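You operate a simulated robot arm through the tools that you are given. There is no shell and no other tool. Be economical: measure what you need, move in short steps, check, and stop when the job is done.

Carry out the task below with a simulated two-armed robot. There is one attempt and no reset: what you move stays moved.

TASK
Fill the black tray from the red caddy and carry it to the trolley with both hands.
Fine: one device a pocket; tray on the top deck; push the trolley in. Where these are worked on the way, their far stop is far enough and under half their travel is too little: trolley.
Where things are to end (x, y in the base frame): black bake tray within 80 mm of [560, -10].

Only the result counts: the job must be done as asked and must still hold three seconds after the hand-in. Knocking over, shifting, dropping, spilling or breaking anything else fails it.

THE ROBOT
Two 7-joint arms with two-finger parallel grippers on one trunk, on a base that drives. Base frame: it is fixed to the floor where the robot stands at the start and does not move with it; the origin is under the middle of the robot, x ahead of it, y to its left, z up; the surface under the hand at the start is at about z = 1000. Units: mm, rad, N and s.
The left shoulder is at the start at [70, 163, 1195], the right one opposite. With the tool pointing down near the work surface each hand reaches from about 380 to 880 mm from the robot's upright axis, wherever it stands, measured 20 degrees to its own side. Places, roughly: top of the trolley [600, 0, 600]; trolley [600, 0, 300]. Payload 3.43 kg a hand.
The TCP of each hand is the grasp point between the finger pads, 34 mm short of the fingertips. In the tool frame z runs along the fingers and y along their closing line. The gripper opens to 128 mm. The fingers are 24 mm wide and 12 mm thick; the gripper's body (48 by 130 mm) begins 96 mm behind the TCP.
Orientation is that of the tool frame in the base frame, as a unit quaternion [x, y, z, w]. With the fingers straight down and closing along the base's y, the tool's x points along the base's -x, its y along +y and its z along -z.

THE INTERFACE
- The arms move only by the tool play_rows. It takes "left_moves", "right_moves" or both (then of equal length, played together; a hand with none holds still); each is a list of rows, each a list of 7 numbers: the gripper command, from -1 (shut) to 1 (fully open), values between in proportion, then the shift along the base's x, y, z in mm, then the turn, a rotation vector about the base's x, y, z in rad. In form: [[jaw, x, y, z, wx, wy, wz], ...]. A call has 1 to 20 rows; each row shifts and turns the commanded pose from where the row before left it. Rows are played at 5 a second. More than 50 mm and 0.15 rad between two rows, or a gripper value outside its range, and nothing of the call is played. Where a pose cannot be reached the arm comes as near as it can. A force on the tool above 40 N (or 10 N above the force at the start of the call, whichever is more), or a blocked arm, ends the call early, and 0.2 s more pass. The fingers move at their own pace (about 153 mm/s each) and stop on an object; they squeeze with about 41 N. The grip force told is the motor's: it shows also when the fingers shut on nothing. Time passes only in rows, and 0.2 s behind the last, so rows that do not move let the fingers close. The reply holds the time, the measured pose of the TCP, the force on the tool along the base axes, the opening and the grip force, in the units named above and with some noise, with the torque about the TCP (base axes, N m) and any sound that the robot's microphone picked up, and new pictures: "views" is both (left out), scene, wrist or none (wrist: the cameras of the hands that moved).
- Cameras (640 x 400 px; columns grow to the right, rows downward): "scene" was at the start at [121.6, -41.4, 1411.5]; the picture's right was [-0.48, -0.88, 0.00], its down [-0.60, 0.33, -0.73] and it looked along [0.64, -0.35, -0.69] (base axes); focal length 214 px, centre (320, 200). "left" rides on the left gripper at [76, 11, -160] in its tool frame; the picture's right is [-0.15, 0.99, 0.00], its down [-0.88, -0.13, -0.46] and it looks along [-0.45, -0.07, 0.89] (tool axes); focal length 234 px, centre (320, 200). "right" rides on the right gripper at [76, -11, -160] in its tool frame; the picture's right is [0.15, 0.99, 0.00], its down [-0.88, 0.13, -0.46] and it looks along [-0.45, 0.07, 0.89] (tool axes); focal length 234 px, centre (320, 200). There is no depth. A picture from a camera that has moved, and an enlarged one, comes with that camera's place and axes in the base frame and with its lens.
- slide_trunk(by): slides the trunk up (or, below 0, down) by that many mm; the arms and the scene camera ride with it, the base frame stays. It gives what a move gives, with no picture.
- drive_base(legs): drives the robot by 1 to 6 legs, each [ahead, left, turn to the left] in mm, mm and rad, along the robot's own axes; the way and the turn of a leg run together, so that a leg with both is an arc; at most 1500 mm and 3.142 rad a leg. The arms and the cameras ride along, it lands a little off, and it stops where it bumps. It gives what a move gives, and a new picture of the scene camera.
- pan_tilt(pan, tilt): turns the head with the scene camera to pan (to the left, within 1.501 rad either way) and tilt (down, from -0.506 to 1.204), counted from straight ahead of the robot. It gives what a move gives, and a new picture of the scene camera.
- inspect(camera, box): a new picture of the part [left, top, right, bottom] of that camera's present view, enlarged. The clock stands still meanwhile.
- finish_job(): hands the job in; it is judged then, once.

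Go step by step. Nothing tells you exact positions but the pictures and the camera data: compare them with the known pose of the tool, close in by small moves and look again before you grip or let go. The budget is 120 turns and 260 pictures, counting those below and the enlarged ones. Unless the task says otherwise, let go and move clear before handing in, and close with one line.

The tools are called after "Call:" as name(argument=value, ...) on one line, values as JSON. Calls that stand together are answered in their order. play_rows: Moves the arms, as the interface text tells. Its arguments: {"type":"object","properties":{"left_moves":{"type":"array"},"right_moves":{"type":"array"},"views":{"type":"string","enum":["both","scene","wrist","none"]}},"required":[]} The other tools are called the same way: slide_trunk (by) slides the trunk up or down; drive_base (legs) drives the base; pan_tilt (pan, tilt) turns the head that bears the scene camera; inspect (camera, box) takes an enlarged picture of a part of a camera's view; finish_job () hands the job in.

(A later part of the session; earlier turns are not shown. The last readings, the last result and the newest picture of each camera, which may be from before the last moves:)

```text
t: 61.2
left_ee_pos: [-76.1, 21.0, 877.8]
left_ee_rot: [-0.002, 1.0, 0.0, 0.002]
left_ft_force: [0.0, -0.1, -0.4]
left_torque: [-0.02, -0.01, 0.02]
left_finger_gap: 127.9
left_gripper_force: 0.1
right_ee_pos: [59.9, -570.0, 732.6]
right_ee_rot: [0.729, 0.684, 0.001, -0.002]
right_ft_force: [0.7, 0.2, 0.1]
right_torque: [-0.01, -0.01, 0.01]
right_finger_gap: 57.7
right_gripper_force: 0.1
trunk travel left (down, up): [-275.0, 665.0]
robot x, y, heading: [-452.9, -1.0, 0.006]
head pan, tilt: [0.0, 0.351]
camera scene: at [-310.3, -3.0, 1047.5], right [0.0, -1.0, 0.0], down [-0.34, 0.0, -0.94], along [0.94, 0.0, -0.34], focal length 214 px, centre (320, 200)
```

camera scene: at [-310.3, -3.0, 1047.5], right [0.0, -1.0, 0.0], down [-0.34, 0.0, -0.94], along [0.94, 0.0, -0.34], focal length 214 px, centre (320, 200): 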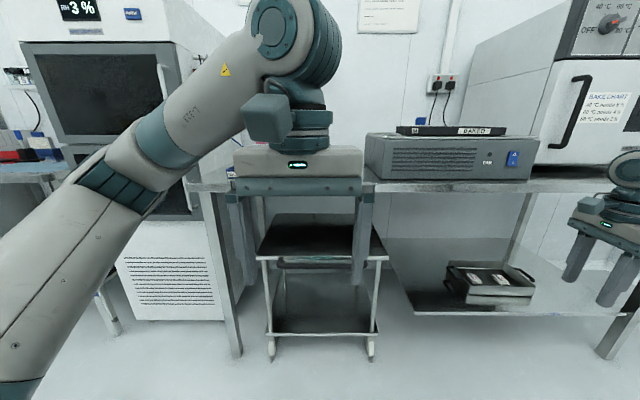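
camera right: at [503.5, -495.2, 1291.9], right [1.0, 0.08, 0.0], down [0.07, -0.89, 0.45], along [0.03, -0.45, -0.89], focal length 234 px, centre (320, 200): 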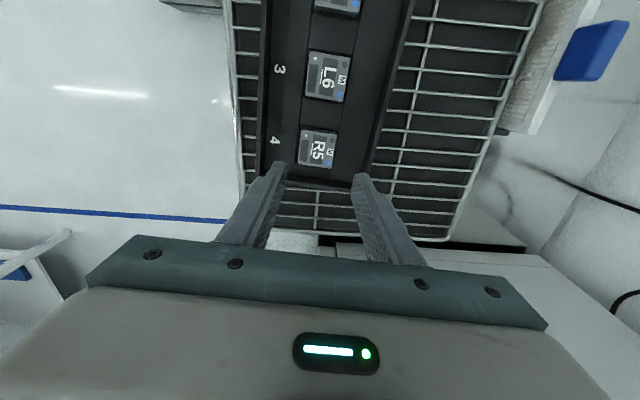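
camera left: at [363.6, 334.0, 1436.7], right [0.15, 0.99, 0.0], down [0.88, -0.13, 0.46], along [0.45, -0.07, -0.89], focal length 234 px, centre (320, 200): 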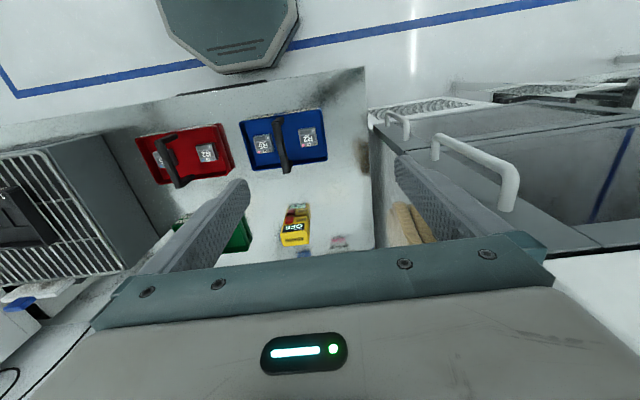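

The trolley has a horizontal pull bar below its deck's front edge. I'll zoom in to locate it.

Call:
inspect(camera="scene", box=[240, 200, 400, 300])

```text
4.00 times, centred on (320, 250) of scene
camera zoom: at [-310.3, -3.0, 1047.5], right [0.0, -1.0, 0.0], down [-0.34, 0.0, -0.94], along [0.94, 0.0, -0.34], focal length 858 px, centre (320, 0)
```

zoom: 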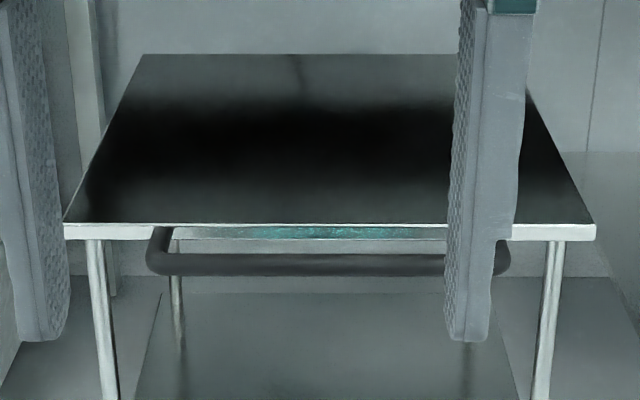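

Triangulation puts the trolley deck at z≈558, x 400–804, y≈-255 to 230. The pull bar is at x≈354, z≈543, y from -179 to 157. I'll tilt the right hand forward to hook the bar from above and move the left hand aside.

Call:
play_rows(left_moves=[[1, 0, 45, 0, 0, 0, 0], [1, 0, 45, 0, 0, 0, 0], [1, 0, 45, 0, 0, 0, 0], [1, 0, 45, 0, 0, 0, 0], [1, 0, 45, 0, 0, 0, 0], [1, 0, 45, 0, 0, 0, 0], [1, 0, 0, 0, 0, 0, 0], [1, 0, 0, 0, 0, 0, 0], [1, 0, 0, 0, 0, 0, 0], [1, 0, 0, 0, 0, 0, 0]], right_moves=[[-0.1, 0, 40, 0, 0, 0, 0.0694], [-0.1, 0, 40, 0, 0, -0.15, 0], [-0.1, 0, 40, 0, 0, -0.15, 0], [-0.1, 0, 40, 0, 0, -0.15, 0], [-0.1, 0, 40, 0, 0, -0.15, 0], [-0.1, 0, 40, -10, 0, 0, 0], [-0.1, 0, 40, -10, 0, 0, 0], [-0.1, 0, 40, -10, 0, 0, 0], [-0.1, 0, 40, -10, 0, 0, 0], [-0.1, 0, 0, 0, 0, 0, 0]], views="none")

Call:
drive_base(legs=[[0, 110, 0]])

```text
t: 63.4
left_ee_pos: [-76.1, 292.3, 876.6]
left_ee_rot: [-0.002, 1.0, 0.0, 0.002]
left_ft_force: [0.2, 0.3, -0.6]
left_torque: [0.01, -0.03, -0.01]
left_finger_gap: 127.9
left_gripper_force: 0.1
right_ee_pos: [77.7, -249.4, 708.6]
right_ee_rot: [0.673, 0.68, 0.208, 0.206]
right_ft_force: [0.5, 0.3, 1.0]
right_torque: [-0.02, 0.02, -0.01]
right_finger_gap: 57.6
right_gripper_force: 0.0
right hand out of reach, approached as far as the arm can: row 8, 9
trunk travel left (down, up): [-275.0, 665.0]
robot x, y, heading: [-454.5, -3.7, -0.003]
head pan, tilt: [0.0, 0.351]
```

```text
t: 64.6
left_ee_pos: [-75.3, 403.0, 876.9]
left_ee_rot: [-0.002, 1.0, 0.0, 0.001]
left_ft_force: [0.8, 0.8, -0.5]
left_torque: [-0.06, 0.01, -0.03]
left_finger_gap: 127.9
left_gripper_force: 0.1
right_ee_pos: [78.6, -138.4, 708.5]
right_ee_rot: [0.673, 0.68, 0.208, 0.207]
right_ft_force: [-0.5, 0.4, 0.0]
right_torque: [-0.01, -0.02, -0.02]
right_finger_gap: 57.7
right_gripper_force: 0.0
trunk travel left (down, up): [-275.0, 665.0]
robot x, y, heading: [-455.0, 108.8, 0.005]
head pan, tilt: [0.0, 0.351]
camera scene: at [-310.9, 108.0, 1047.6], right [0.01, -1.0, 0.0], down [-0.34, 0.0, -0.94], along [0.94, 0.0, -0.34], focal length 214 px, centre (320, 200)
```

scene: 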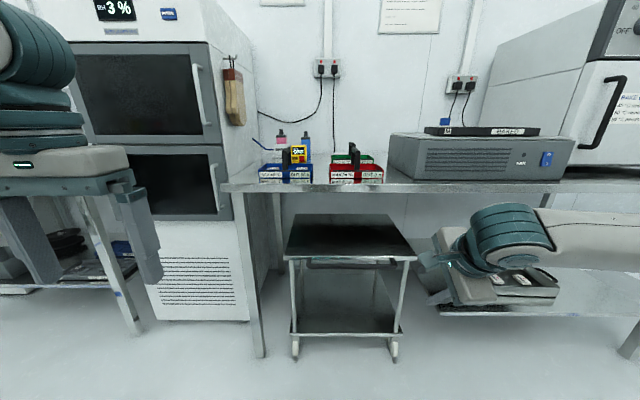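

Call:
drive_base(legs=[[150, 60, 0]])

Call:
play_rows(right_moves=[[0, 15, 5, -30, 0, 0, 0], [0, 15, 5, -30, 0, 0, 0], [0, 15, 5, -30, 0, 0, 0], [0, 15, 0, -20, 0, 0, 0], [0, 15, 0, 0, 0, 0, 0], [0, 0, 0, 0, 0, 0, 0], [0, 0, 0, 0, 0, 0, 0]], views="both")

Call:
inspect(camera="scene", box=[260, 200, 460, 325])

```text
t: 66.0
left_ee_pos: [73.4, 463.3, 876.4]
left_ee_rot: [-0.001, 1.0, 0.0, -0.001]
left_ft_force: [0.7, -0.2, -0.3]
left_torque: [-0.01, 0.02, 0.01]
left_finger_gap: 127.9
left_gripper_force: 0.0
right_ee_pos: [227.2, -79.7, 706.9]
right_ee_rot: [0.673, 0.679, 0.208, 0.206]
right_ft_force: [0.3, 0.3, -1.0]
right_torque: [-0.01, -0.01, -0.01]
right_finger_gap: 57.4
right_gripper_force: 0.2
trunk travel left (down, up): [-275.0, 665.0]
robot x, y, heading: [-300.5, 166.0, 0.004]
head pan, tilt: [0.0, 0.351]
camera scene: at [-161.0, 168.1, 1047.4], right [0.0, -1.0, 0.0], down [-0.34, 0.0, -0.94], along [0.94, 0.0, -0.34], focal length 214 px, centre (320, 200)
```

scene: 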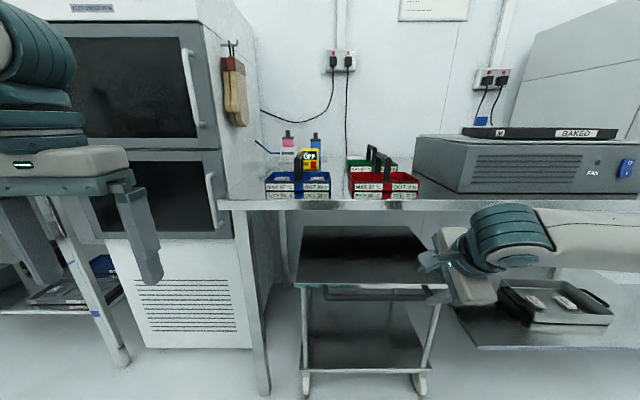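

```text
t: 67.6
left_ee_pos: [73.2, 462.5, 876.7]
left_ee_rot: [-0.001, 1.0, 0.0, 0.002]
left_ft_force: [-0.1, 0.0, -0.1]
left_torque: [-0.02, -0.01, -0.04]
left_finger_gap: 127.8
left_gripper_force: 0.1
right_ee_pos: [317.3, -89.8, 615.4]
right_ee_rot: [0.673, 0.679, 0.208, 0.206]
right_ft_force: [0.3, -0.7, -0.4]
right_torque: [0.02, 0.01, -0.01]
right_finger_gap: 64.1
right_gripper_force: 0.1
right hand out of reach, approached as far as the arm can: row 1, 2, 3, 4
trunk travel left (down, up): [-275.0, 665.0]
robot x, y, heading: [-302.1, 169.2, 0.001]
head pan, tilt: [0.0, 0.351]
camera scene: at [-161.8, 167.8, 1047.6], right [0.0, -1.0, 0.0], down [-0.34, 0.0, -0.94], along [0.94, 0.0, -0.34], focal length 214 px, centre (320, 200)
camera right: at [220.2, -14.9, 742.0], right [0.82, 0.15, 0.55], down [-0.14, -0.88, 0.45], along [0.56, -0.45, -0.7], focal length 234 px, centre (320, 200)
```

scene: 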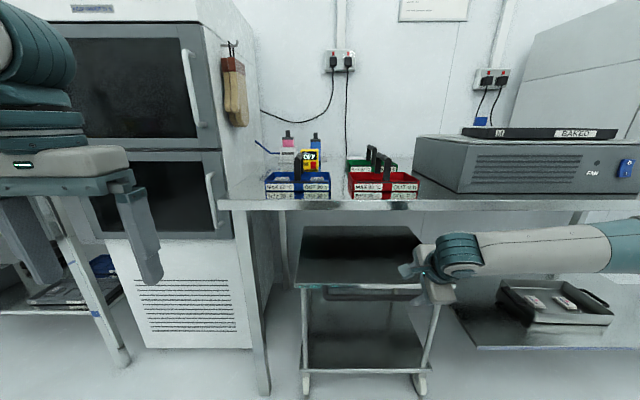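
right: 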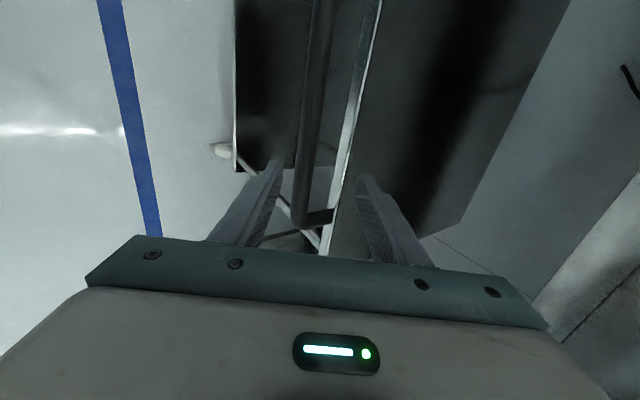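

```text
3.20 times, centred on (360, 262) of scene
camera zoom: at [-161.8, 167.8, 1047.6], right [0.0, -1.0, 0.0], down [-0.34, 0.0, -0.94], along [0.94, 0.0, -0.34], focal length 686 px, centre (192, 0)
```

zoom: 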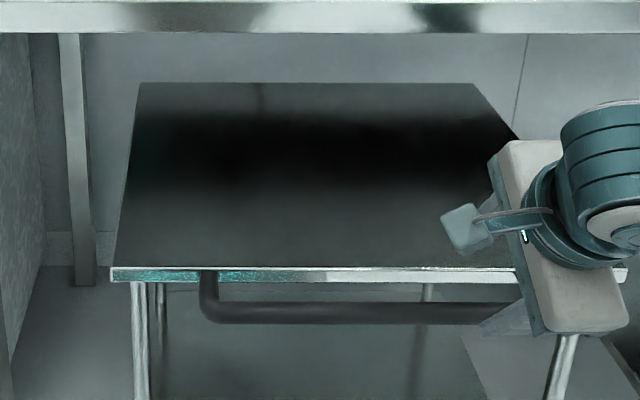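

The bar sits 10.6 mm off-centre and 80 mm ahead of the grasp point, which agrees with the triangulation. I'll shift left with the base, narrow the jaw to 36 mm and approach along the tool axis.

Call:
drive_base(legs=[[0, 60, 0]])

Call:
play_rows(right_moves=[[-0.44, -8.7, 0, -6, 0, 0, 0], [-0.44, 11.3, 0, -16.5, 0, 0, 0], [-0.44, 0, 0, 0, 0, 0, 0], [-0.44, 0, 0, 0, 0, 0, 0]], views="wrist")

Call:
inspect(camera="right", box=[240, 90, 400, 190])

```text
t: 68.6
left_ee_pos: [71.8, 522.4, 877.2]
left_ee_rot: [-0.001, 1.0, 0.0, 0.0]
left_ft_force: [0.7, 0.1, -0.3]
left_torque: [-0.04, 0.02, -0.05]
left_finger_gap: 128.1
left_gripper_force: 0.0
right_ee_pos: [317.4, -29.7, 615.5]
right_ee_rot: [0.673, 0.68, 0.208, 0.206]
right_ft_force: [-0.1, 0.4, 0.2]
right_torque: [-0.04, 0.01, -0.02]
right_finger_gap: 64.0
right_gripper_force: 0.0
trunk travel left (down, up): [-275.0, 665.0]
robot x, y, heading: [-302.6, 224.1, 0.003]
head pan, tilt: [0.0, 0.351]
camera scene: at [-162.0, 228.5, 1047.6], right [0.0, -1.0, 0.0], down [-0.34, 0.0, -0.94], along [0.94, 0.0, -0.34], focal length 214 px, centre (320, 200)
```

scene: 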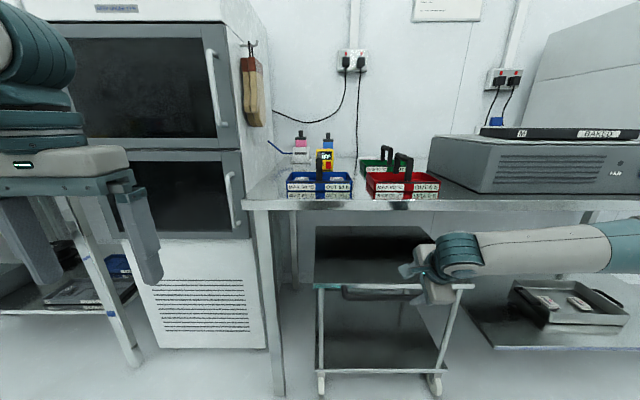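

```text
t: 69.6
left_ee_pos: [72.8, 521.4, 876.9]
left_ee_rot: [-0.002, 1.0, 0.0, 0.001]
left_ft_force: [-0.1, 0.0, -0.5]
left_torque: [-0.01, 0.01, 0.0]
left_finger_gap: 127.8
left_gripper_force: 0.0
right_ee_pos: [322.1, -34.5, 596.6]
right_ee_rot: [0.671, 0.681, 0.208, 0.205]
right_ft_force: [0.8, 0.1, -0.1]
right_torque: [0.01, 0.01, 0.01]
right_finger_gap: 35.9
right_gripper_force: 0.1
right hand out of reach, approached as far as the arm can: row 2
trunk travel left (down, up): [-275.0, 665.0]
robot x, y, heading: [-303.1, 226.6, 0.006]
head pan, tilt: [0.0, 0.351]
camera right: at [225.0, 40.8, 722.7], right [0.82, 0.16, 0.55], down [-0.13, -0.88, 0.45], along [0.56, -0.44, -0.7], focal length 234 px, centre (320, 200)
```

right: 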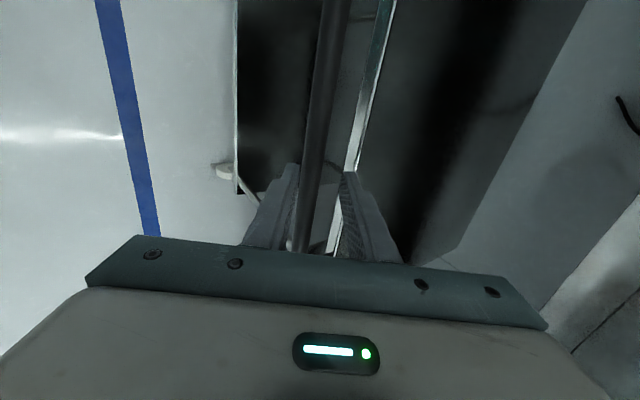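

```text
4.00 times, centred on (320, 140) of right
camera zoom: at [225.0, 40.8, 722.7], right [0.82, 0.16, 0.55], down [-0.13, -0.88, 0.45], along [0.56, -0.44, -0.7], focal length 937 px, centre (320, 440)
```

zoom: 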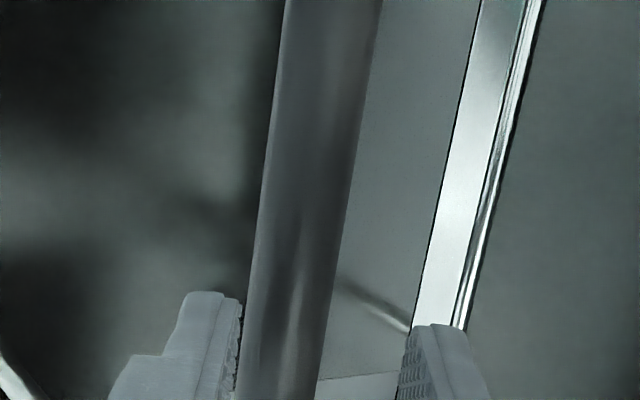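

The bar is 5 mm to the near side, and reach is limited again. I'll shift the base left 60 mm and bring the hand back by the same amount before advancing.

Call:
drive_base(legs=[[0, 70, 0]])

Call:
play_rows(right_moves=[[-0.44, -2, -30, -1, 0, 0, 0], [-0.44, -2, -30, -2, 0, 0, 0], [-0.44, 8.5, 0, -12.4, 0, 0, 0], [-0.44, 8.5, 0, -12.4, 0, 0, 0], [-0.44, 0, 0, 0, 0, 0, 0], [-0.44, 0, 0, 0, 0, 0, 0]], views="wrist")

Call:
inspect(camera="right", box=[240, 90, 400, 190])

```text
t: 70.6
left_ee_pos: [72.8, 593.6, 876.5]
left_ee_rot: [-0.002, 1.0, 0.0, 0.0]
left_ft_force: [0.7, 0.4, -0.4]
left_torque: [-0.04, 0.01, 0.03]
left_finger_gap: 128.0
left_gripper_force: 0.0
right_ee_pos: [321.8, 36.0, 596.2]
right_ee_rot: [0.671, 0.681, 0.207, 0.205]
right_ft_force: [-0.8, -0.4, 0.7]
right_torque: [0.02, -0.02, 0.0]
right_finger_gap: 35.9
right_gripper_force: 0.1
trunk travel left (down, up): [-275.0, 665.0]
robot x, y, heading: [-302.7, 297.5, 0.005]
head pan, tilt: [0.0, 0.351]
camera scene: at [-162.2, 298.6, 1047.6], right [0.0, -1.0, 0.0], down [-0.34, 0.0, -0.94], along [0.94, 0.0, -0.34], focal length 214 px, centre (320, 200)
```

scene: 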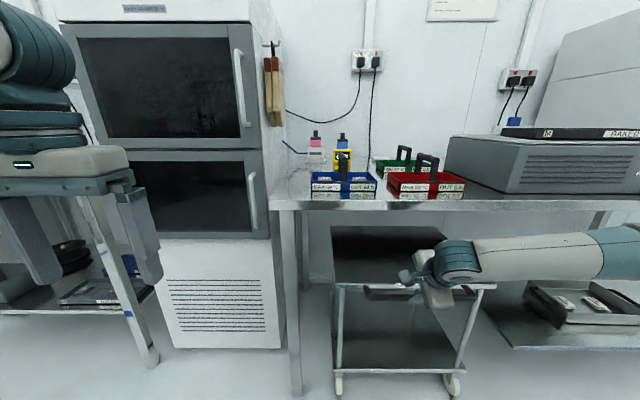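

```text
t: 72.0
left_ee_pos: [72.9, 591.4, 877.7]
left_ee_rot: [-0.002, 1.0, 0.0, 0.0]
left_ft_force: [0.0, 0.3, -0.4]
left_torque: [0.01, 0.0, 0.04]
left_finger_gap: 127.9
left_gripper_force: 0.0
right_ee_pos: [335.7, -23.6, 567.3]
right_ee_rot: [0.672, 0.681, 0.207, 0.205]
right_ft_force: [0.0, 0.4, -0.4]
right_torque: [0.0, 0.03, -0.01]
right_finger_gap: 35.5
right_gripper_force: 0.1
trunk travel left (down, up): [-275.0, 665.0]
robot x, y, heading: [-304.5, 298.3, 0.008]
head pan, tilt: [0.0, 0.351]
camera right: at [237.9, 51.5, 695.1], right [0.82, 0.16, 0.55], down [-0.13, -0.88, 0.45], along [0.56, -0.44, -0.7], focal length 234 px, centre (320, 200)
```

right: 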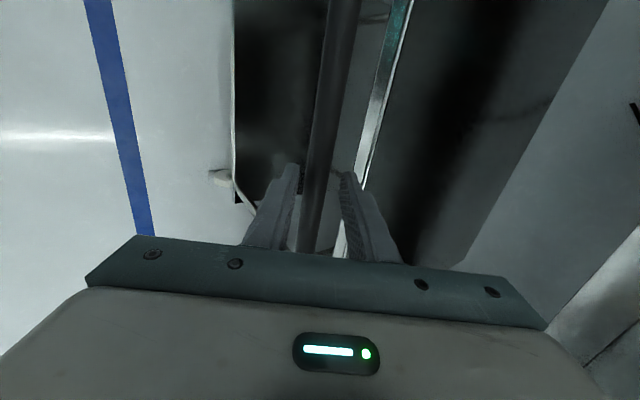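

```text
4.00 times, centred on (320, 140) of right
camera zoom: at [237.9, 51.5, 695.1], right [0.82, 0.16, 0.55], down [-0.13, -0.88, 0.45], along [0.56, -0.44, -0.7], focal length 937 px, centre (320, 440)
```

zoom: 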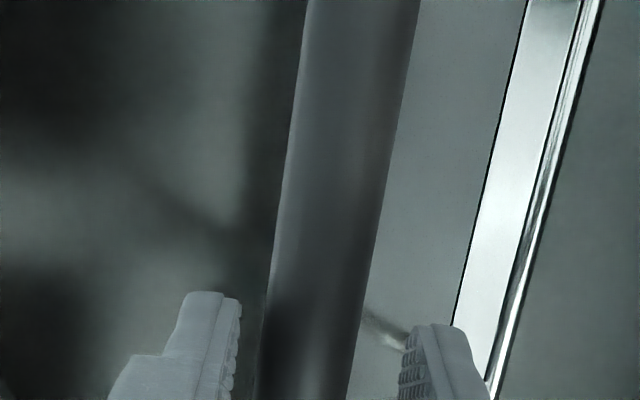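

The bar is nicely between the fingers. I'll advance the last 24 mm and grip.

Call:
play_rows(right_moves=[[-0.44, 6, 0, -10, 0, 0, 0], [-0.44, 6, 0, -10, 0, 0, 0], [-0.44, 0, 0, 0, 0, 0, 0], [-1, 0, 0, 0, 0, 0, 0], [-1, 0, 0, 0, 0, 0, 0], [-1, 0, 0, 0, 0, 0, 0]], views="wrist")

Call:
inspect(camera="scene", box=[320, 200, 520, 325])

```text
t: 73.4
left_ee_pos: [71.5, 592.0, 876.1]
left_ee_rot: [-0.002, 1.0, -0.001, 0.001]
left_ft_force: [-0.3, -0.4, -0.8]
left_torque: [0.01, 0.01, -0.01]
left_finger_gap: 128.0
left_gripper_force: 0.1
right_ee_pos: [345.4, -23.4, 546.7]
right_ee_rot: [0.673, 0.68, 0.207, 0.203]
right_ft_force: [-12.2, 1.9, -7.0]
right_torque: [0.29, 0.03, -1.05]
right_finger_gap: 20.1
right_gripper_force: 45.1
trunk travel left (down, up): [-275.0, 665.0]
robot x, y, heading: [-301.1, 298.2, 0.005]
head pan, tilt: [0.0, 0.351]
camera right: at [249.0, 51.1, 674.2], right [0.82, 0.16, 0.55], down [-0.13, -0.88, 0.45], along [0.56, -0.44, -0.7], focal length 234 px, centre (320, 200)
```

right: 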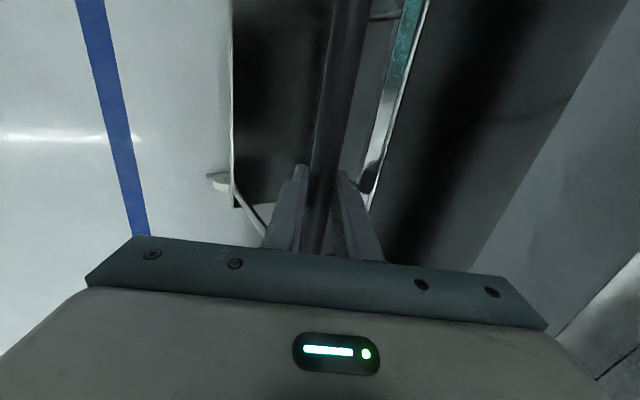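

```text
3.20 times, centred on (420, 262) of scene
camera zoom: at [-162.4, 297.5, 1047.5], right [0.0, -1.0, 0.0], down [-0.34, 0.0, -0.94], along [0.94, 0.0, -0.34], focal length 686 px, centre (0, 0)
```

zoom: 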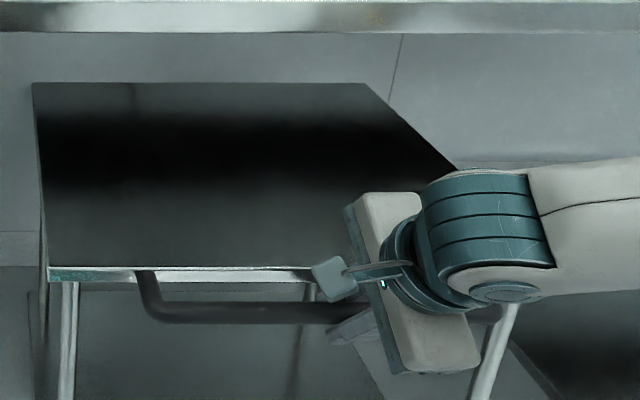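

Bar gripped (20 mm). I'll do a quick test push of a few mm to learn whether the trolley is at its inner stop.

Call:
play_rows(right_moves=[[-1, 5, 0, 0, 0, 0, 0], [-1, 5, 0, 0, 0, 0, 0], [-1, 5, 0, 0, 0, 0, 0], [-1, 0, 0, 0, 0, 0, 0]], views="none")

Call:
inspect(camera="scene", box=[320, 200, 520, 325])

```text
t: 73.8
left_ee_pos: [71.8, 591.2, 878.1]
left_ee_rot: [-0.001, 1.0, 0.001, 0.001]
left_ft_force: [-0.2, 0.4, -0.3]
left_torque: [0.02, 0.0, 0.0]
left_finger_gap: 128.0
left_gripper_force: 0.0
right_ee_pos: [346.7, -23.1, 547.4]
right_ee_rot: [0.673, 0.681, 0.205, 0.202]
right_ft_force: [-8.4, 0.4, 8.7]
right_torque: [0.39, 0.17, -0.69]
right_finger_gap: 19.5
right_gripper_force: 45.5
trunk travel left (down, up): [-275.0, 665.0]
robot x, y, heading: [-304.4, 298.7, -0.0]
head pan, tilt: [0.0, 0.351]
stopped in row 2 (right hand): the force on the tool passed its limit at 45 N (the readings are from after the stop); the commanded pose is now the measured one
```

```text
3.20 times, centred on (420, 262) of scene
camera zoom: at [-164.2, 297.7, 1048.1], right [0.0, -1.0, 0.0], down [-0.34, 0.0, -0.94], along [0.94, 0.0, -0.34], focal length 686 px, centre (0, 0)
```

zoom: 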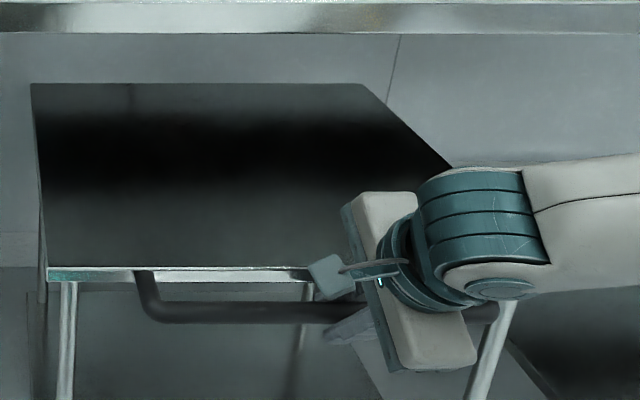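

It is already at its inner stop. Now I'll pull it out by driving the base back.

Call:
drive_base(legs=[[-150, 0, 0]])

```text
t: 75.2
left_ee_pos: [-78.6, 591.0, 876.6]
left_ee_rot: [-0.001, 1.0, 0.0, 0.001]
left_ft_force: [-0.5, -0.7, 1.1]
left_torque: [0.0, -0.01, -0.01]
left_finger_gap: 128.1
left_gripper_force: 0.0
right_ee_pos: [198.0, -23.9, 547.7]
right_ee_rot: [0.673, 0.681, 0.206, 0.202]
right_ft_force: [3.3, 3.0, 13.3]
right_torque: [0.74, -0.07, -0.71]
right_finger_gap: 19.8
right_gripper_force: 44.9
trunk travel left (down, up): [-275.0, 665.0]
robot x, y, heading: [-451.5, 295.7, 0.005]
head pan, tilt: [0.0, 0.351]
camera scene: at [-313.2, 297.7, 1047.8], right [0.0, -1.0, 0.0], down [-0.34, 0.0, -0.94], along [0.94, 0.0, -0.34], focal length 214 px, centre (320, 200)
```

scene: 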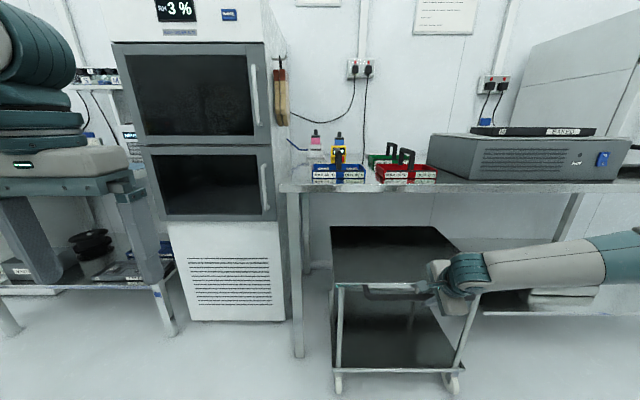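

The trolley rolls out. I'll keep pulling toward its stop.

Call:
drive_base(legs=[[-150, 0, 0]])

Call:
drive_base(legs=[[-60, 0, 0]])

```text
t: 76.6
left_ee_pos: [-227.6, 590.3, 877.2]
left_ee_rot: [-0.002, 1.0, 0.0, 0.001]
left_ft_force: [0.3, -0.6, 0.6]
left_torque: [-0.01, -0.03, -0.01]
left_finger_gap: 127.8
left_gripper_force: 0.1
right_ee_pos: [50.1, -24.0, 547.5]
right_ee_rot: [0.673, 0.681, 0.206, 0.203]
right_ft_force: [3.3, -3.4, 8.8]
right_torque: [0.6, 0.01, -0.83]
right_finger_gap: 19.7
right_gripper_force: 44.7
trunk travel left (down, up): [-275.0, 665.0]
robot x, y, heading: [-604.5, 299.3, 0.005]
head pan, tilt: [0.0, 0.351]
camera scene: at [-462.3, 296.9, 1047.7], right [0.0, -1.0, 0.0], down [-0.34, 0.0, -0.94], along [0.94, 0.0, -0.34], focal length 214 px, centre (320, 200)
```

scene: 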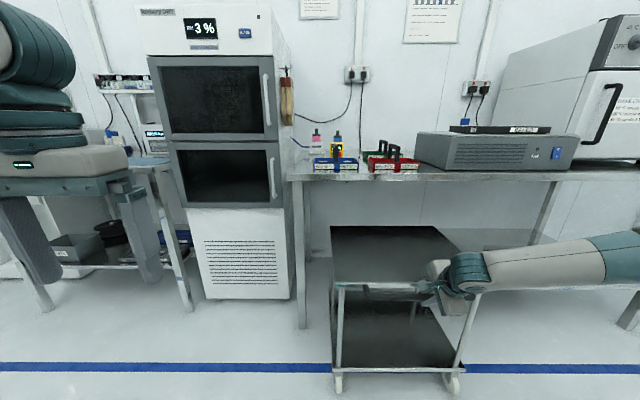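

```text
t: 77.6
left_ee_pos: [-287.2, 591.4, 877.1]
left_ee_rot: [-0.002, 1.0, 0.0, 0.001]
left_ft_force: [-0.3, 0.2, -0.1]
left_torque: [0.01, 0.0, 0.02]
left_finger_gap: 127.9
left_gripper_force: 0.1
right_ee_pos: [-10.2, -24.0, 546.5]
right_ee_rot: [0.672, 0.681, 0.207, 0.203]
right_ft_force: [3.0, 0.7, 4.1]
right_torque: [0.68, -0.12, -0.86]
right_finger_gap: 19.6
right_gripper_force: 45.2
trunk travel left (down, up): [-275.0, 665.0]
robot x, y, heading: [-661.5, 295.5, 0.003]
head pan, tilt: [0.0, 0.351]
camera scene: at [-522.6, 296.7, 1047.6], right [0.0, -1.0, 0.0], down [-0.34, 0.0, -0.94], along [0.94, 0.0, -0.34], focal length 214 px, centre (320, 200)
```

scene: 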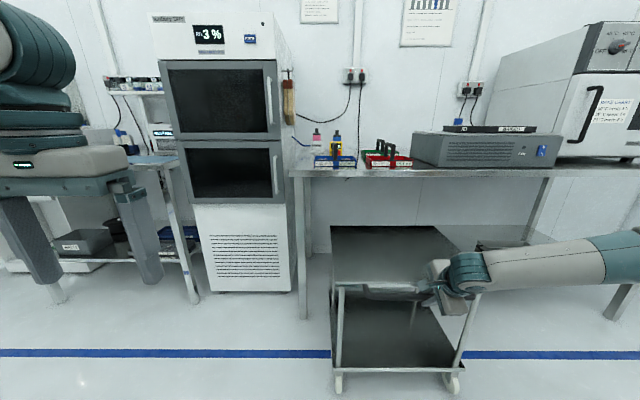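

Call:
drive_base(legs=[[-80, 0, 0]])

```text
t: 78.5
left_ee_pos: [-338.7, 591.7, 876.8]
left_ee_rot: [0.0, 1.0, 0.0, 0.001]
left_ft_force: [0.6, -0.5, 0.1]
left_torque: [0.01, 0.0, 0.0]
left_finger_gap: 128.0
left_gripper_force: 0.0
right_ee_pos: [-55.8, -24.4, 552.9]
right_ee_rot: [0.672, 0.679, 0.21, 0.207]
right_ft_force: [-3.3, 0.7, 6.0]
right_torque: [0.18, 0.06, -0.76]
right_finger_gap: 19.5
right_gripper_force: 45.1
trunk travel left (down, up): [-275.0, 665.0]
robot x, y, heading: [-715.3, 297.3, 0.004]
head pan, tilt: [0.0, 0.351]
stopped in leg 1: the force on the tool passed its limit at 104 N (the readings are from after the stop); the commanded pose is now the measured one
camera scene: at [-572.1, 296.8, 1047.7], right [0.0, -1.0, 0.0], down [-0.34, 0.0, -0.94], along [0.94, 0.0, -0.34], focal length 214 px, centre (320, 200)
```

scene: 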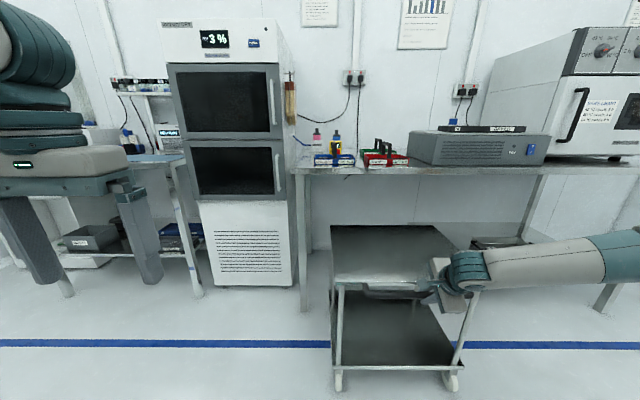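

The outer stop is reached, about 400 mm of travel, so the deck now spans x≈0–404. The tray should sit at x≈160 on it now to end at 560. I'll release the bar and retract.

Call:
play_rows(right_moves=[[-0.44, 0, 0, 0, 0, 0, 0], [-0.44, 0, 0, 0, 0, 0, 0], [-0.44, -11, 0, 16, 0, 0, 0], [-0.44, -17, 0, 25, 0, 0, 0], [-0.44, -17, 0, 25, 0, 0, 0], [-0.44, -20, 0, 40, 0, 0, 0], [-0.44, -20, 0, 40, 0, 0, 0]], views="none")

Call:
slide_trunk(by=400)

Call:
pan_tilt(pan=-1.1, tilt=0.6)

```text
t: 80.1
left_ee_pos: [-337.9, 591.0, 877.9]
left_ee_rot: [-0.002, 1.0, 0.0, 0.001]
left_ft_force: [-1.2, -0.2, 0.4]
left_torque: [-0.02, -0.04, -0.03]
left_finger_gap: 127.9
left_gripper_force: 0.0
right_ee_pos: [-141.4, -24.3, 696.0]
right_ee_rot: [0.671, 0.68, 0.21, 0.207]
right_ft_force: [-1.2, -0.2, -0.7]
right_torque: [0.03, -0.01, 0.01]
right_finger_gap: 35.9
right_gripper_force: 0.1
trunk travel left (down, up): [-275.0, 665.0]
robot x, y, heading: [-712.3, 297.7, 0.008]
head pan, tilt: [0.0, 0.351]
```

```text
t: 84.0
left_ee_pos: [-336.8, 589.2, 1276.5]
left_ee_rot: [-0.001, 1.0, 0.0, 0.001]
left_ft_force: [0.3, -0.3, -0.4]
left_torque: [-0.03, -0.01, -0.03]
left_finger_gap: 128.2
left_gripper_force: 0.1
right_ee_pos: [-137.5, -24.5, 1095.5]
right_ee_rot: [0.671, 0.68, 0.211, 0.206]
right_ft_force: [-1.2, 0.8, 0.8]
right_torque: [0.0, 0.0, -0.01]
right_finger_gap: 36.0
right_gripper_force: 0.0
trunk travel left (down, up): [-675.0, 265.0]
robot x, y, heading: [-712.3, 298.1, 0.006]
head pan, tilt: [0.0, 0.351]
```

```text
t: 85.3
left_ee_pos: [-338.0, 591.6, 1277.0]
left_ee_rot: [-0.001, 1.0, 0.0, 0.0]
left_ft_force: [0.6, -0.5, 0.7]
left_torque: [-0.01, 0.01, 0.0]
left_finger_gap: 128.2
left_gripper_force: 0.2
right_ee_pos: [-139.8, -26.2, 1095.2]
right_ee_rot: [0.671, 0.68, 0.211, 0.207]
right_ft_force: [-0.5, 0.4, 0.4]
right_torque: [0.0, -0.03, 0.0]
right_finger_gap: 35.6
right_gripper_force: 0.0
trunk travel left (down, up): [-675.0, 265.0]
robot x, y, heading: [-712.2, 298.5, 0.006]
head pan, tilt: [-1.1, 0.6]
camera scene: at [-623.8, 217.5, 1424.8], right [-0.89, -0.46, 0.0], down [-0.26, 0.5, -0.83], along [0.38, -0.73, -0.56], focal length 214 px, centre (320, 200)
```

scene: 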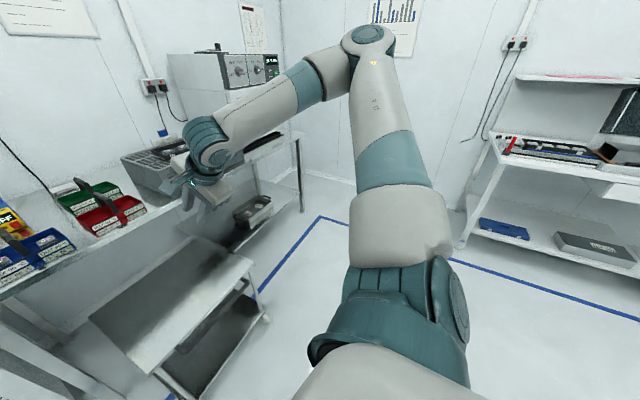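

The floor to the right is clear. I'll turn the right hand back to closing along y, pointing down, and then drive around the trolley.

Call:
play_rows(right_moves=[[0, 0, 0, 10, 0, 0.15, 0], [0, 0, 0, 10, 0, 0.15, 0], [0, 0, 0, 10, 0, 0.15, 0], [0, 0, 0, 10, 0, 0.15, 0], [0, 0, 0, 0, 0, 0, 0.1428], [0, 0, 0, 0, 0, 0, 0.1428], [0, 0, 0, 0, 0, 0, 0.1428], [0, 0, 0, 0, 0, 0, 0.1428], [0, 0, 0, 0, 0, 0, 0.1428], [0, 0, 0, 0, 0, 0, 0.1428], [0, 0, 0, 0, 0, 0, 0.1428], [0, 0, 0, 0, 0, 0, 0.1428], [0, 0, 0, 0, 0, 0, 0.1428], [0, 0, 0, 0, 0, 0, 0.1428], [0, 0, 0, 0, 0, 0, 0.1428], [0, 0, 0, 0, 0, 0, 0]], views="none")

Call:
drive_base(legs=[[0, -858, 0]])

Call:
pan_tilt(pan=0.2, tilt=0.7)

```text
t: 88.7
left_ee_pos: [-337.3, 591.0, 1277.8]
left_ee_rot: [-0.002, 1.0, -0.001, 0.001]
left_ft_force: [0.2, 0.0, -1.4]
left_torque: [0.02, 0.01, 0.01]
left_finger_gap: 127.9
left_gripper_force: 0.2
right_ee_pos: [-139.2, -24.5, 1135.0]
right_ee_rot: [-0.006, 1.0, -0.001, -0.005]
right_ft_force: [0.4, 0.0, -0.2]
right_torque: [0.02, -0.03, 0.0]
right_finger_gap: 63.8
right_gripper_force: 0.0
trunk travel left (down, up): [-675.0, 265.0]
robot x, y, heading: [-713.6, 295.3, 0.008]
head pan, tilt: [-1.1, 0.6]
```

```text
t: 93.3
left_ee_pos: [-332.4, -276.2, 1276.0]
left_ee_rot: [-0.001, 1.0, 0.0, 0.001]
left_ft_force: [0.5, -0.3, 0.3]
left_torque: [-0.01, -0.01, -0.02]
left_finger_gap: 128.0
left_gripper_force: 0.0
right_ee_pos: [-135.1, -891.8, 1134.9]
right_ee_rot: [-0.004, 1.0, -0.001, -0.005]
right_ft_force: [-1.1, 0.4, 0.2]
right_torque: [-0.02, -0.01, -0.01]
right_finger_gap: 63.7
right_gripper_force: 0.0
trunk travel left (down, up): [-675.0, 265.0]
robot x, y, heading: [-709.7, -572.9, 0.002]
head pan, tilt: [-1.1, 0.6]
camera scene: at [-619.3, -649.0, 1424.8], right [-0.89, -0.46, 0.0], down [-0.26, 0.5, -0.83], along [0.38, -0.73, -0.56], focal length 214 px, centre (320, 200)
```

scene: 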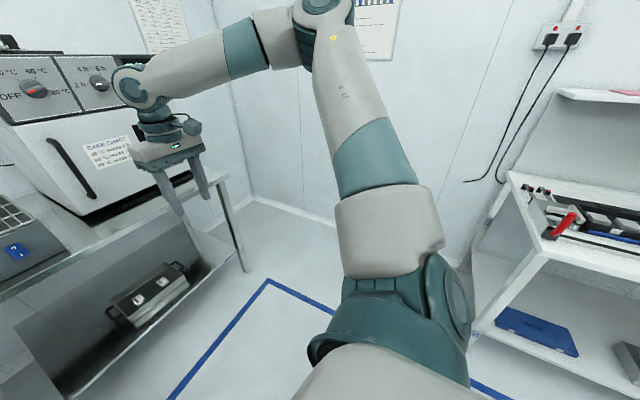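

```text
t: 94.8
left_ee_pos: [-332.4, -274.3, 1277.3]
left_ee_rot: [-0.001, 1.0, 0.0, 0.002]
left_ft_force: [-0.8, 0.4, -0.1]
left_torque: [0.02, 0.02, 0.05]
left_finger_gap: 128.0
left_gripper_force: 0.2
right_ee_pos: [-134.3, -890.2, 1136.8]
right_ee_rot: [-0.006, 1.0, 0.0, -0.005]
right_ft_force: [-0.5, -0.3, 0.3]
right_torque: [0.01, -0.01, 0.0]
right_finger_gap: 63.9
right_gripper_force: 0.0
trunk travel left (down, up): [-675.0, 265.0]
robot x, y, heading: [-708.3, -571.7, 0.008]
head pan, tilt: [0.201, 0.7]
camera scene: at [-576.7, -553.4, 1416.2], right [0.2, -0.98, 0.0], down [-0.63, -0.13, -0.76], along [0.75, 0.16, -0.64], focal length 214 px, centre (320, 200)
```

scene: 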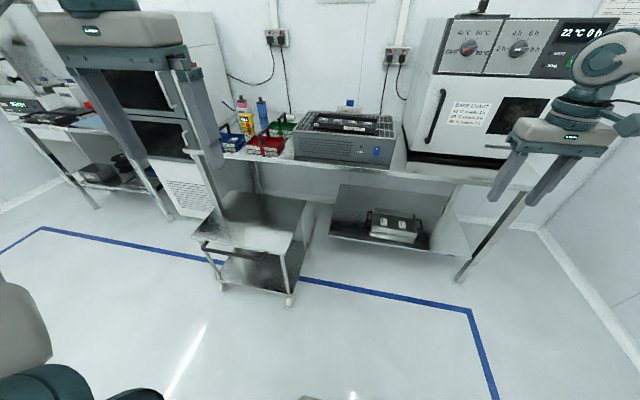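

The oven handle is on the right, so I'll bring the right hand inward before driving forward.

Call:
play_rows(left_moves=[[1, 30, 0, -15, 0, 0, 0], [1, 30, 0, -15, 0, 0, 0], [1, 30, 0, -15, 0, 0, 0], [1, 30, 0, -15, 0, 0, 0], [1, 30, 0, -15, 0, 0, 0], [1, 30, 0, -15, 0, 0, 0], [1, 20, 0, -17, 0, 0, 0], [1, 0, 0, 0, 0, 0, 0]], right_moves=[[0, 0, 38, 5, 0, 0, 0], [0, 0, 38, 5, 0, 0, 0], [0, 0, 38, 5, 0, 0, 0], [0, 0, 38, 5, 0, 0, 0], [0, 0, 38, 5, 0, 0, 0], [0, 0, 38, 5, 0, 0, 0], [0, 0, 38, 5, 0, 0, 0], [0, 0, 0, 0, 0, 0, 0]], views="none")

Call:
drive_base(legs=[[450, 0, 0]])

Call:
pan_tilt(pan=0.2, tilt=1.1)

```text
t: 96.6
left_ee_pos: [-133.9, -277.5, 1168.5]
left_ee_rot: [-0.003, 1.0, 0.0, 0.001]
left_ft_force: [-0.5, 0.1, 0.5]
left_torque: [0.01, -0.05, 0.01]
left_finger_gap: 127.8
left_gripper_force: 0.0
right_ee_pos: [-139.1, -719.8, 1158.6]
right_ee_rot: [-0.006, 1.0, 0.0, -0.002]
right_ft_force: [0.0, 0.3, 0.0]
right_torque: [0.0, -0.02, 0.0]
right_finger_gap: 64.2
right_gripper_force: 0.0
right hand out of reach, approached as far as the arm can: row 5, 6, 7
trunk travel left (down, up): [-675.0, 265.0]
robot x, y, heading: [-707.7, -570.0, 0.0]
head pan, tilt: [0.201, 0.7]
```

```text
t: 99.3
left_ee_pos: [321.0, -274.5, 1169.6]
left_ee_rot: [-0.001, 1.0, 0.0, 0.0]
left_ft_force: [0.1, 0.1, -0.3]
left_torque: [0.02, -0.03, -0.02]
left_finger_gap: 127.9
left_gripper_force: 0.2
right_ee_pos: [315.9, -715.5, 1158.3]
right_ee_rot: [-0.005, 1.0, 0.0, -0.004]
right_ft_force: [0.2, 0.0, -0.8]
right_torque: [0.01, -0.01, -0.05]
right_finger_gap: 64.0
right_gripper_force: 0.1
trunk travel left (down, up): [-675.0, 265.0]
robot x, y, heading: [-250.7, -569.3, 0.004]
head pan, tilt: [0.201, 0.7]
camera scene: at [-122.7, -551.4, 1416.2], right [0.2, -0.98, 0.0], down [-0.63, -0.13, -0.76], along [0.75, 0.16, -0.64], focal length 214 px, centre (320, 200)
```

scene: 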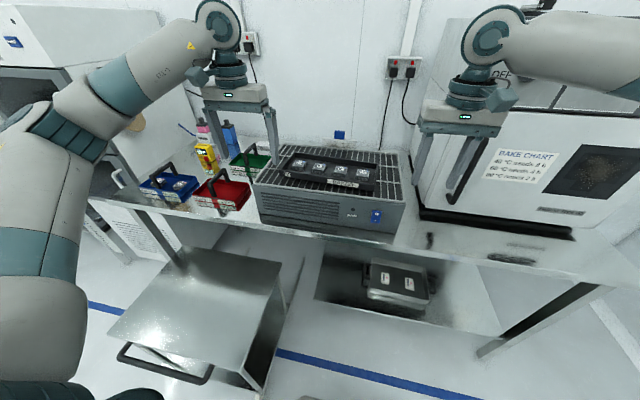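

```text
t: 100.2
left_ee_pos: [321.4, -275.4, 1169.0]
left_ee_rot: [-0.001, 1.0, 0.0, 0.001]
left_ft_force: [-0.8, 0.2, -1.0]
left_torque: [0.01, -0.01, -0.01]
left_finger_gap: 127.8
left_gripper_force: 0.0
right_ee_pos: [315.1, -716.7, 1157.9]
right_ee_rot: [-0.005, 1.0, 0.0, -0.002]
right_ft_force: [-0.8, 0.4, 0.0]
right_torque: [0.02, -0.02, -0.06]
right_finger_gap: 64.2
right_gripper_force: 0.1
trunk travel left (down, up): [-675.0, 265.0]
robot x, y, heading: [-254.0, -566.7, 0.001]
head pan, tilt: [0.201, 1.1]
camera scene: at [-144.0, -555.9, 1386.3], right [0.2, -0.98, 0.0], down [-0.87, -0.18, -0.45], along [0.45, 0.09, -0.89], focal length 214 px, centre (320, 200)
```

scene: 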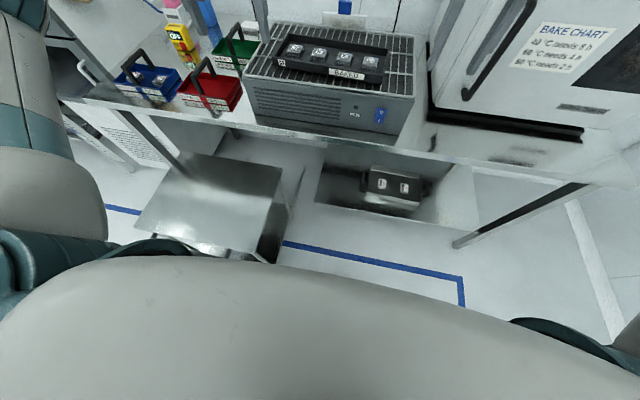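

The right hand can't come closer in than 147 mm of the centreline. So I'll stand further back at about (-300,-460), clear of the trolley, and reach forward with both hands.

Call:
drive_base(legs=[[-50, 0, 0], [0, 107, 0]])

Call:
play_rows(left_moves=[[0, 34, -18, -3, 0, 0, 0], [0, 34, -18, -3, 0, 0, 0], [0, 34, -18, -3, 0, 0, 0], [0, 34, -18, -3, 0, 0, 0], [0, 34, -18, 0, 0, 0, 0], [0, 34, -18, 0, 0, 0, 0], [0, 34, -18, 0, 0, 0, 0], [0, 0, 0, 0, 0, 0, 0], [0, 0, 0, 0, 0, 0, 0]], right_moves=[[0, 34, 0, 0, 0, 0, 0], [0, 34, 0, 0, 0, 0, 0], [0, 34, 0, 0, 0, 0, 0], [0, 34, 0, 0, 0, 0, 0], [0, 34, 0, 0, 0, 0, 0], [0, 34, 0, 0, 0, 0, 0], [0, 34, 0, 0, 0, 0, 0], [0, 0, 0, 0, 0, 0, 0], [0, 0, 0, 0, 0, 0, 0]], views="both")

```text
t: 101.9
left_ee_pos: [271.0, -169.4, 1170.3]
left_ee_rot: [0.0, 1.0, -0.001, 0.002]
left_ft_force: [0.2, 0.3, -0.3]
left_torque: [0.01, -0.01, -0.02]
left_finger_gap: 128.1
left_gripper_force: 0.1
right_ee_pos: [263.8, -611.2, 1158.5]
right_ee_rot: [-0.003, 1.0, 0.001, -0.003]
right_ft_force: [-0.2, -0.1, 0.3]
right_torque: [0.0, -0.02, -0.04]
right_finger_gap: 64.1
right_gripper_force: 0.0
trunk travel left (down, up): [-675.0, 265.0]
robot x, y, heading: [-307.2, -461.1, 0.005]
head pan, tilt: [0.201, 1.1]
camera scene: at [-195.5, -449.9, 1386.4], right [0.2, -0.98, 0.0], down [-0.87, -0.18, -0.45], along [0.45, 0.09, -0.89], focal length 214 px, centre (320, 200)
```

scene: 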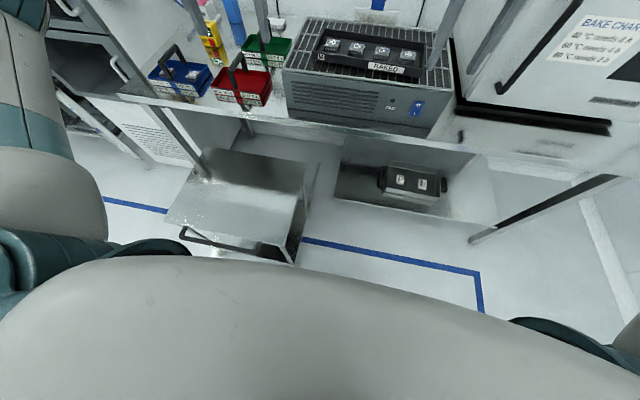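

```text
t: 103.9
left_ee_pos: [499.8, -291.7, 1158.8]
left_ee_rot: [0.001, 1.0, 0.001, 0.002]
left_ft_force: [0.2, -0.1, 0.1]
left_torque: [0.03, 0.0, 0.02]
left_finger_gap: 64.1
left_gripper_force: 0.0
left hand out of reach, approached as far as the arm can: row 7
right_ee_pos: [310.1, -648.3, 1179.3]
right_ee_rot: [-0.004, 1.0, 0.002, -0.003]
right_ft_force: [-0.9, -0.2, -0.2]
right_torque: [0.07, 0.01, 0.0]
right_finger_gap: 64.0
right_gripper_force: 0.1
right hand out of reach, approached as far as the arm can: row 1, 2, 3, 4, 5, 6, 7
trunk travel left (down, up): [-675.0, 265.0]
robot x, y, heading: [-308.8, -464.5, 0.001]
head pan, tilt: [0.201, 1.1]
camera scene: at [-193.9, -450.4, 1386.2], right [0.2, -0.98, 0.0], down [-0.87, -0.18, -0.45], along [0.44, 0.09, -0.89], focal length 214 px, centre (320, 200)
camera right: at [237.7, -660.7, 1339.4], right [-0.15, 0.99, 0.0], down [0.88, 0.14, 0.45], along [0.44, 0.07, -0.89], focal length 234 px, centre (320, 200)
camera left: at [424.1, -280.8, 1319.0], right [0.15, 0.99, 0.0], down [0.88, -0.13, 0.46], along [0.45, -0.07, -0.89], focal length 234 px, centre (320, 200)
```

scene: 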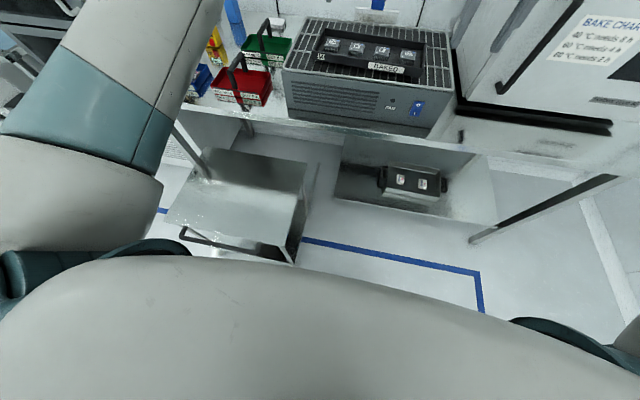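
right: 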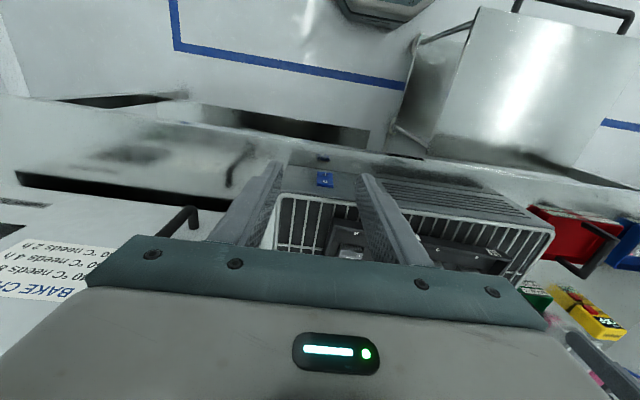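
left: 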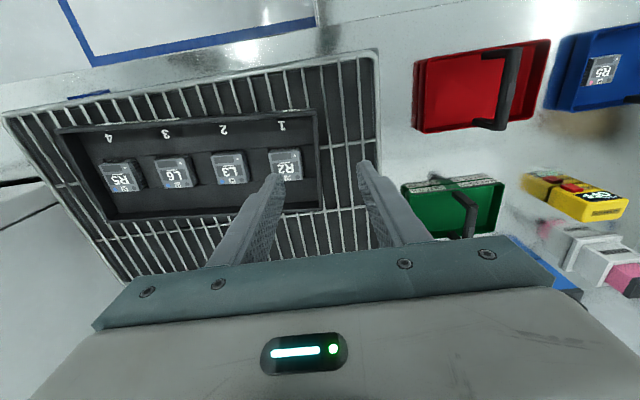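

The right arm has drifted into an awkward elbow pose. I'll bring it back toward its starting pose to unwind it.

Call:
play_rows(right_moves=[[0, -10, -40, 15, 0, 0, 0], [0, -10, -40, 15, 0, 0, 0], [0, -10, -40, 15, 0, 0, 0], [0, -10, -40, 15, 0, 0, 0], [0, -10, -40, 15, 0, 0, 0], [0, -10, -40, 15, 0, 0, 0], [0, -10, -40, 15, 0, 0, 0], [0, -10, -40, 15, 0, 0, 0], [0, 0, 0, 0, 0, 0, 0]], views="none")

Call:
pan_tilt(pan=-0.9, tilt=0.4)

```text
t: 105.9
left_ee_pos: [501.1, -289.7, 1157.9]
left_ee_rot: [-0.001, 1.0, 0.0, 0.001]
left_ft_force: [-0.3, 0.4, -0.3]
left_torque: [0.03, 0.0, -0.01]
left_finger_gap: 64.0
left_gripper_force: 0.1
right_ee_pos: [230.6, -967.6, 1300.3]
right_ee_rot: [-0.003, 1.0, 0.0, -0.003]
right_ft_force: [0.6, -0.3, -0.1]
right_torque: [-0.06, 0.02, -0.06]
right_finger_gap: 63.9
right_gripper_force: 0.1
trunk travel left (down, up): [-675.0, 265.0]
robot x, y, heading: [-302.1, -460.9, 0.002]
head pan, tilt: [0.201, 1.1]
```

```text
t: 107.2
left_ee_pos: [500.6, -290.6, 1159.3]
left_ee_rot: [0.0, 1.0, 0.0, 0.0]
left_ft_force: [0.1, 0.0, 0.5]
left_torque: [0.0, 0.02, 0.0]
left_finger_gap: 64.0
left_gripper_force: 0.0
right_ee_pos: [230.2, -968.3, 1299.7]
right_ee_rot: [-0.004, 1.0, 0.0, -0.003]
right_ft_force: [-0.4, 0.8, 0.1]
right_torque: [-0.04, -0.01, 0.03]
right_finger_gap: 64.1
right_gripper_force: 0.1
trunk travel left (down, up): [-675.0, 265.0]
robot x, y, heading: [-302.7, -460.9, 0.001]
head pan, tilt: [-0.901, 0.4]
camera scene: at [-198.2, -534.8, 1443.0], right [-0.78, -0.62, 0.0], down [-0.24, 0.3, -0.92], along [0.57, -0.72, -0.39], focal length 214 px, centre (320, 200)
```

scene: 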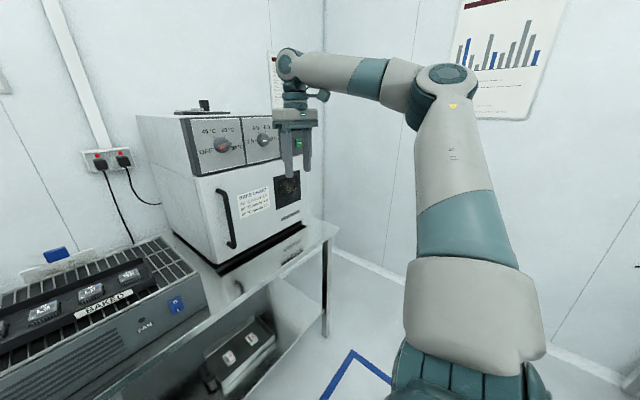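

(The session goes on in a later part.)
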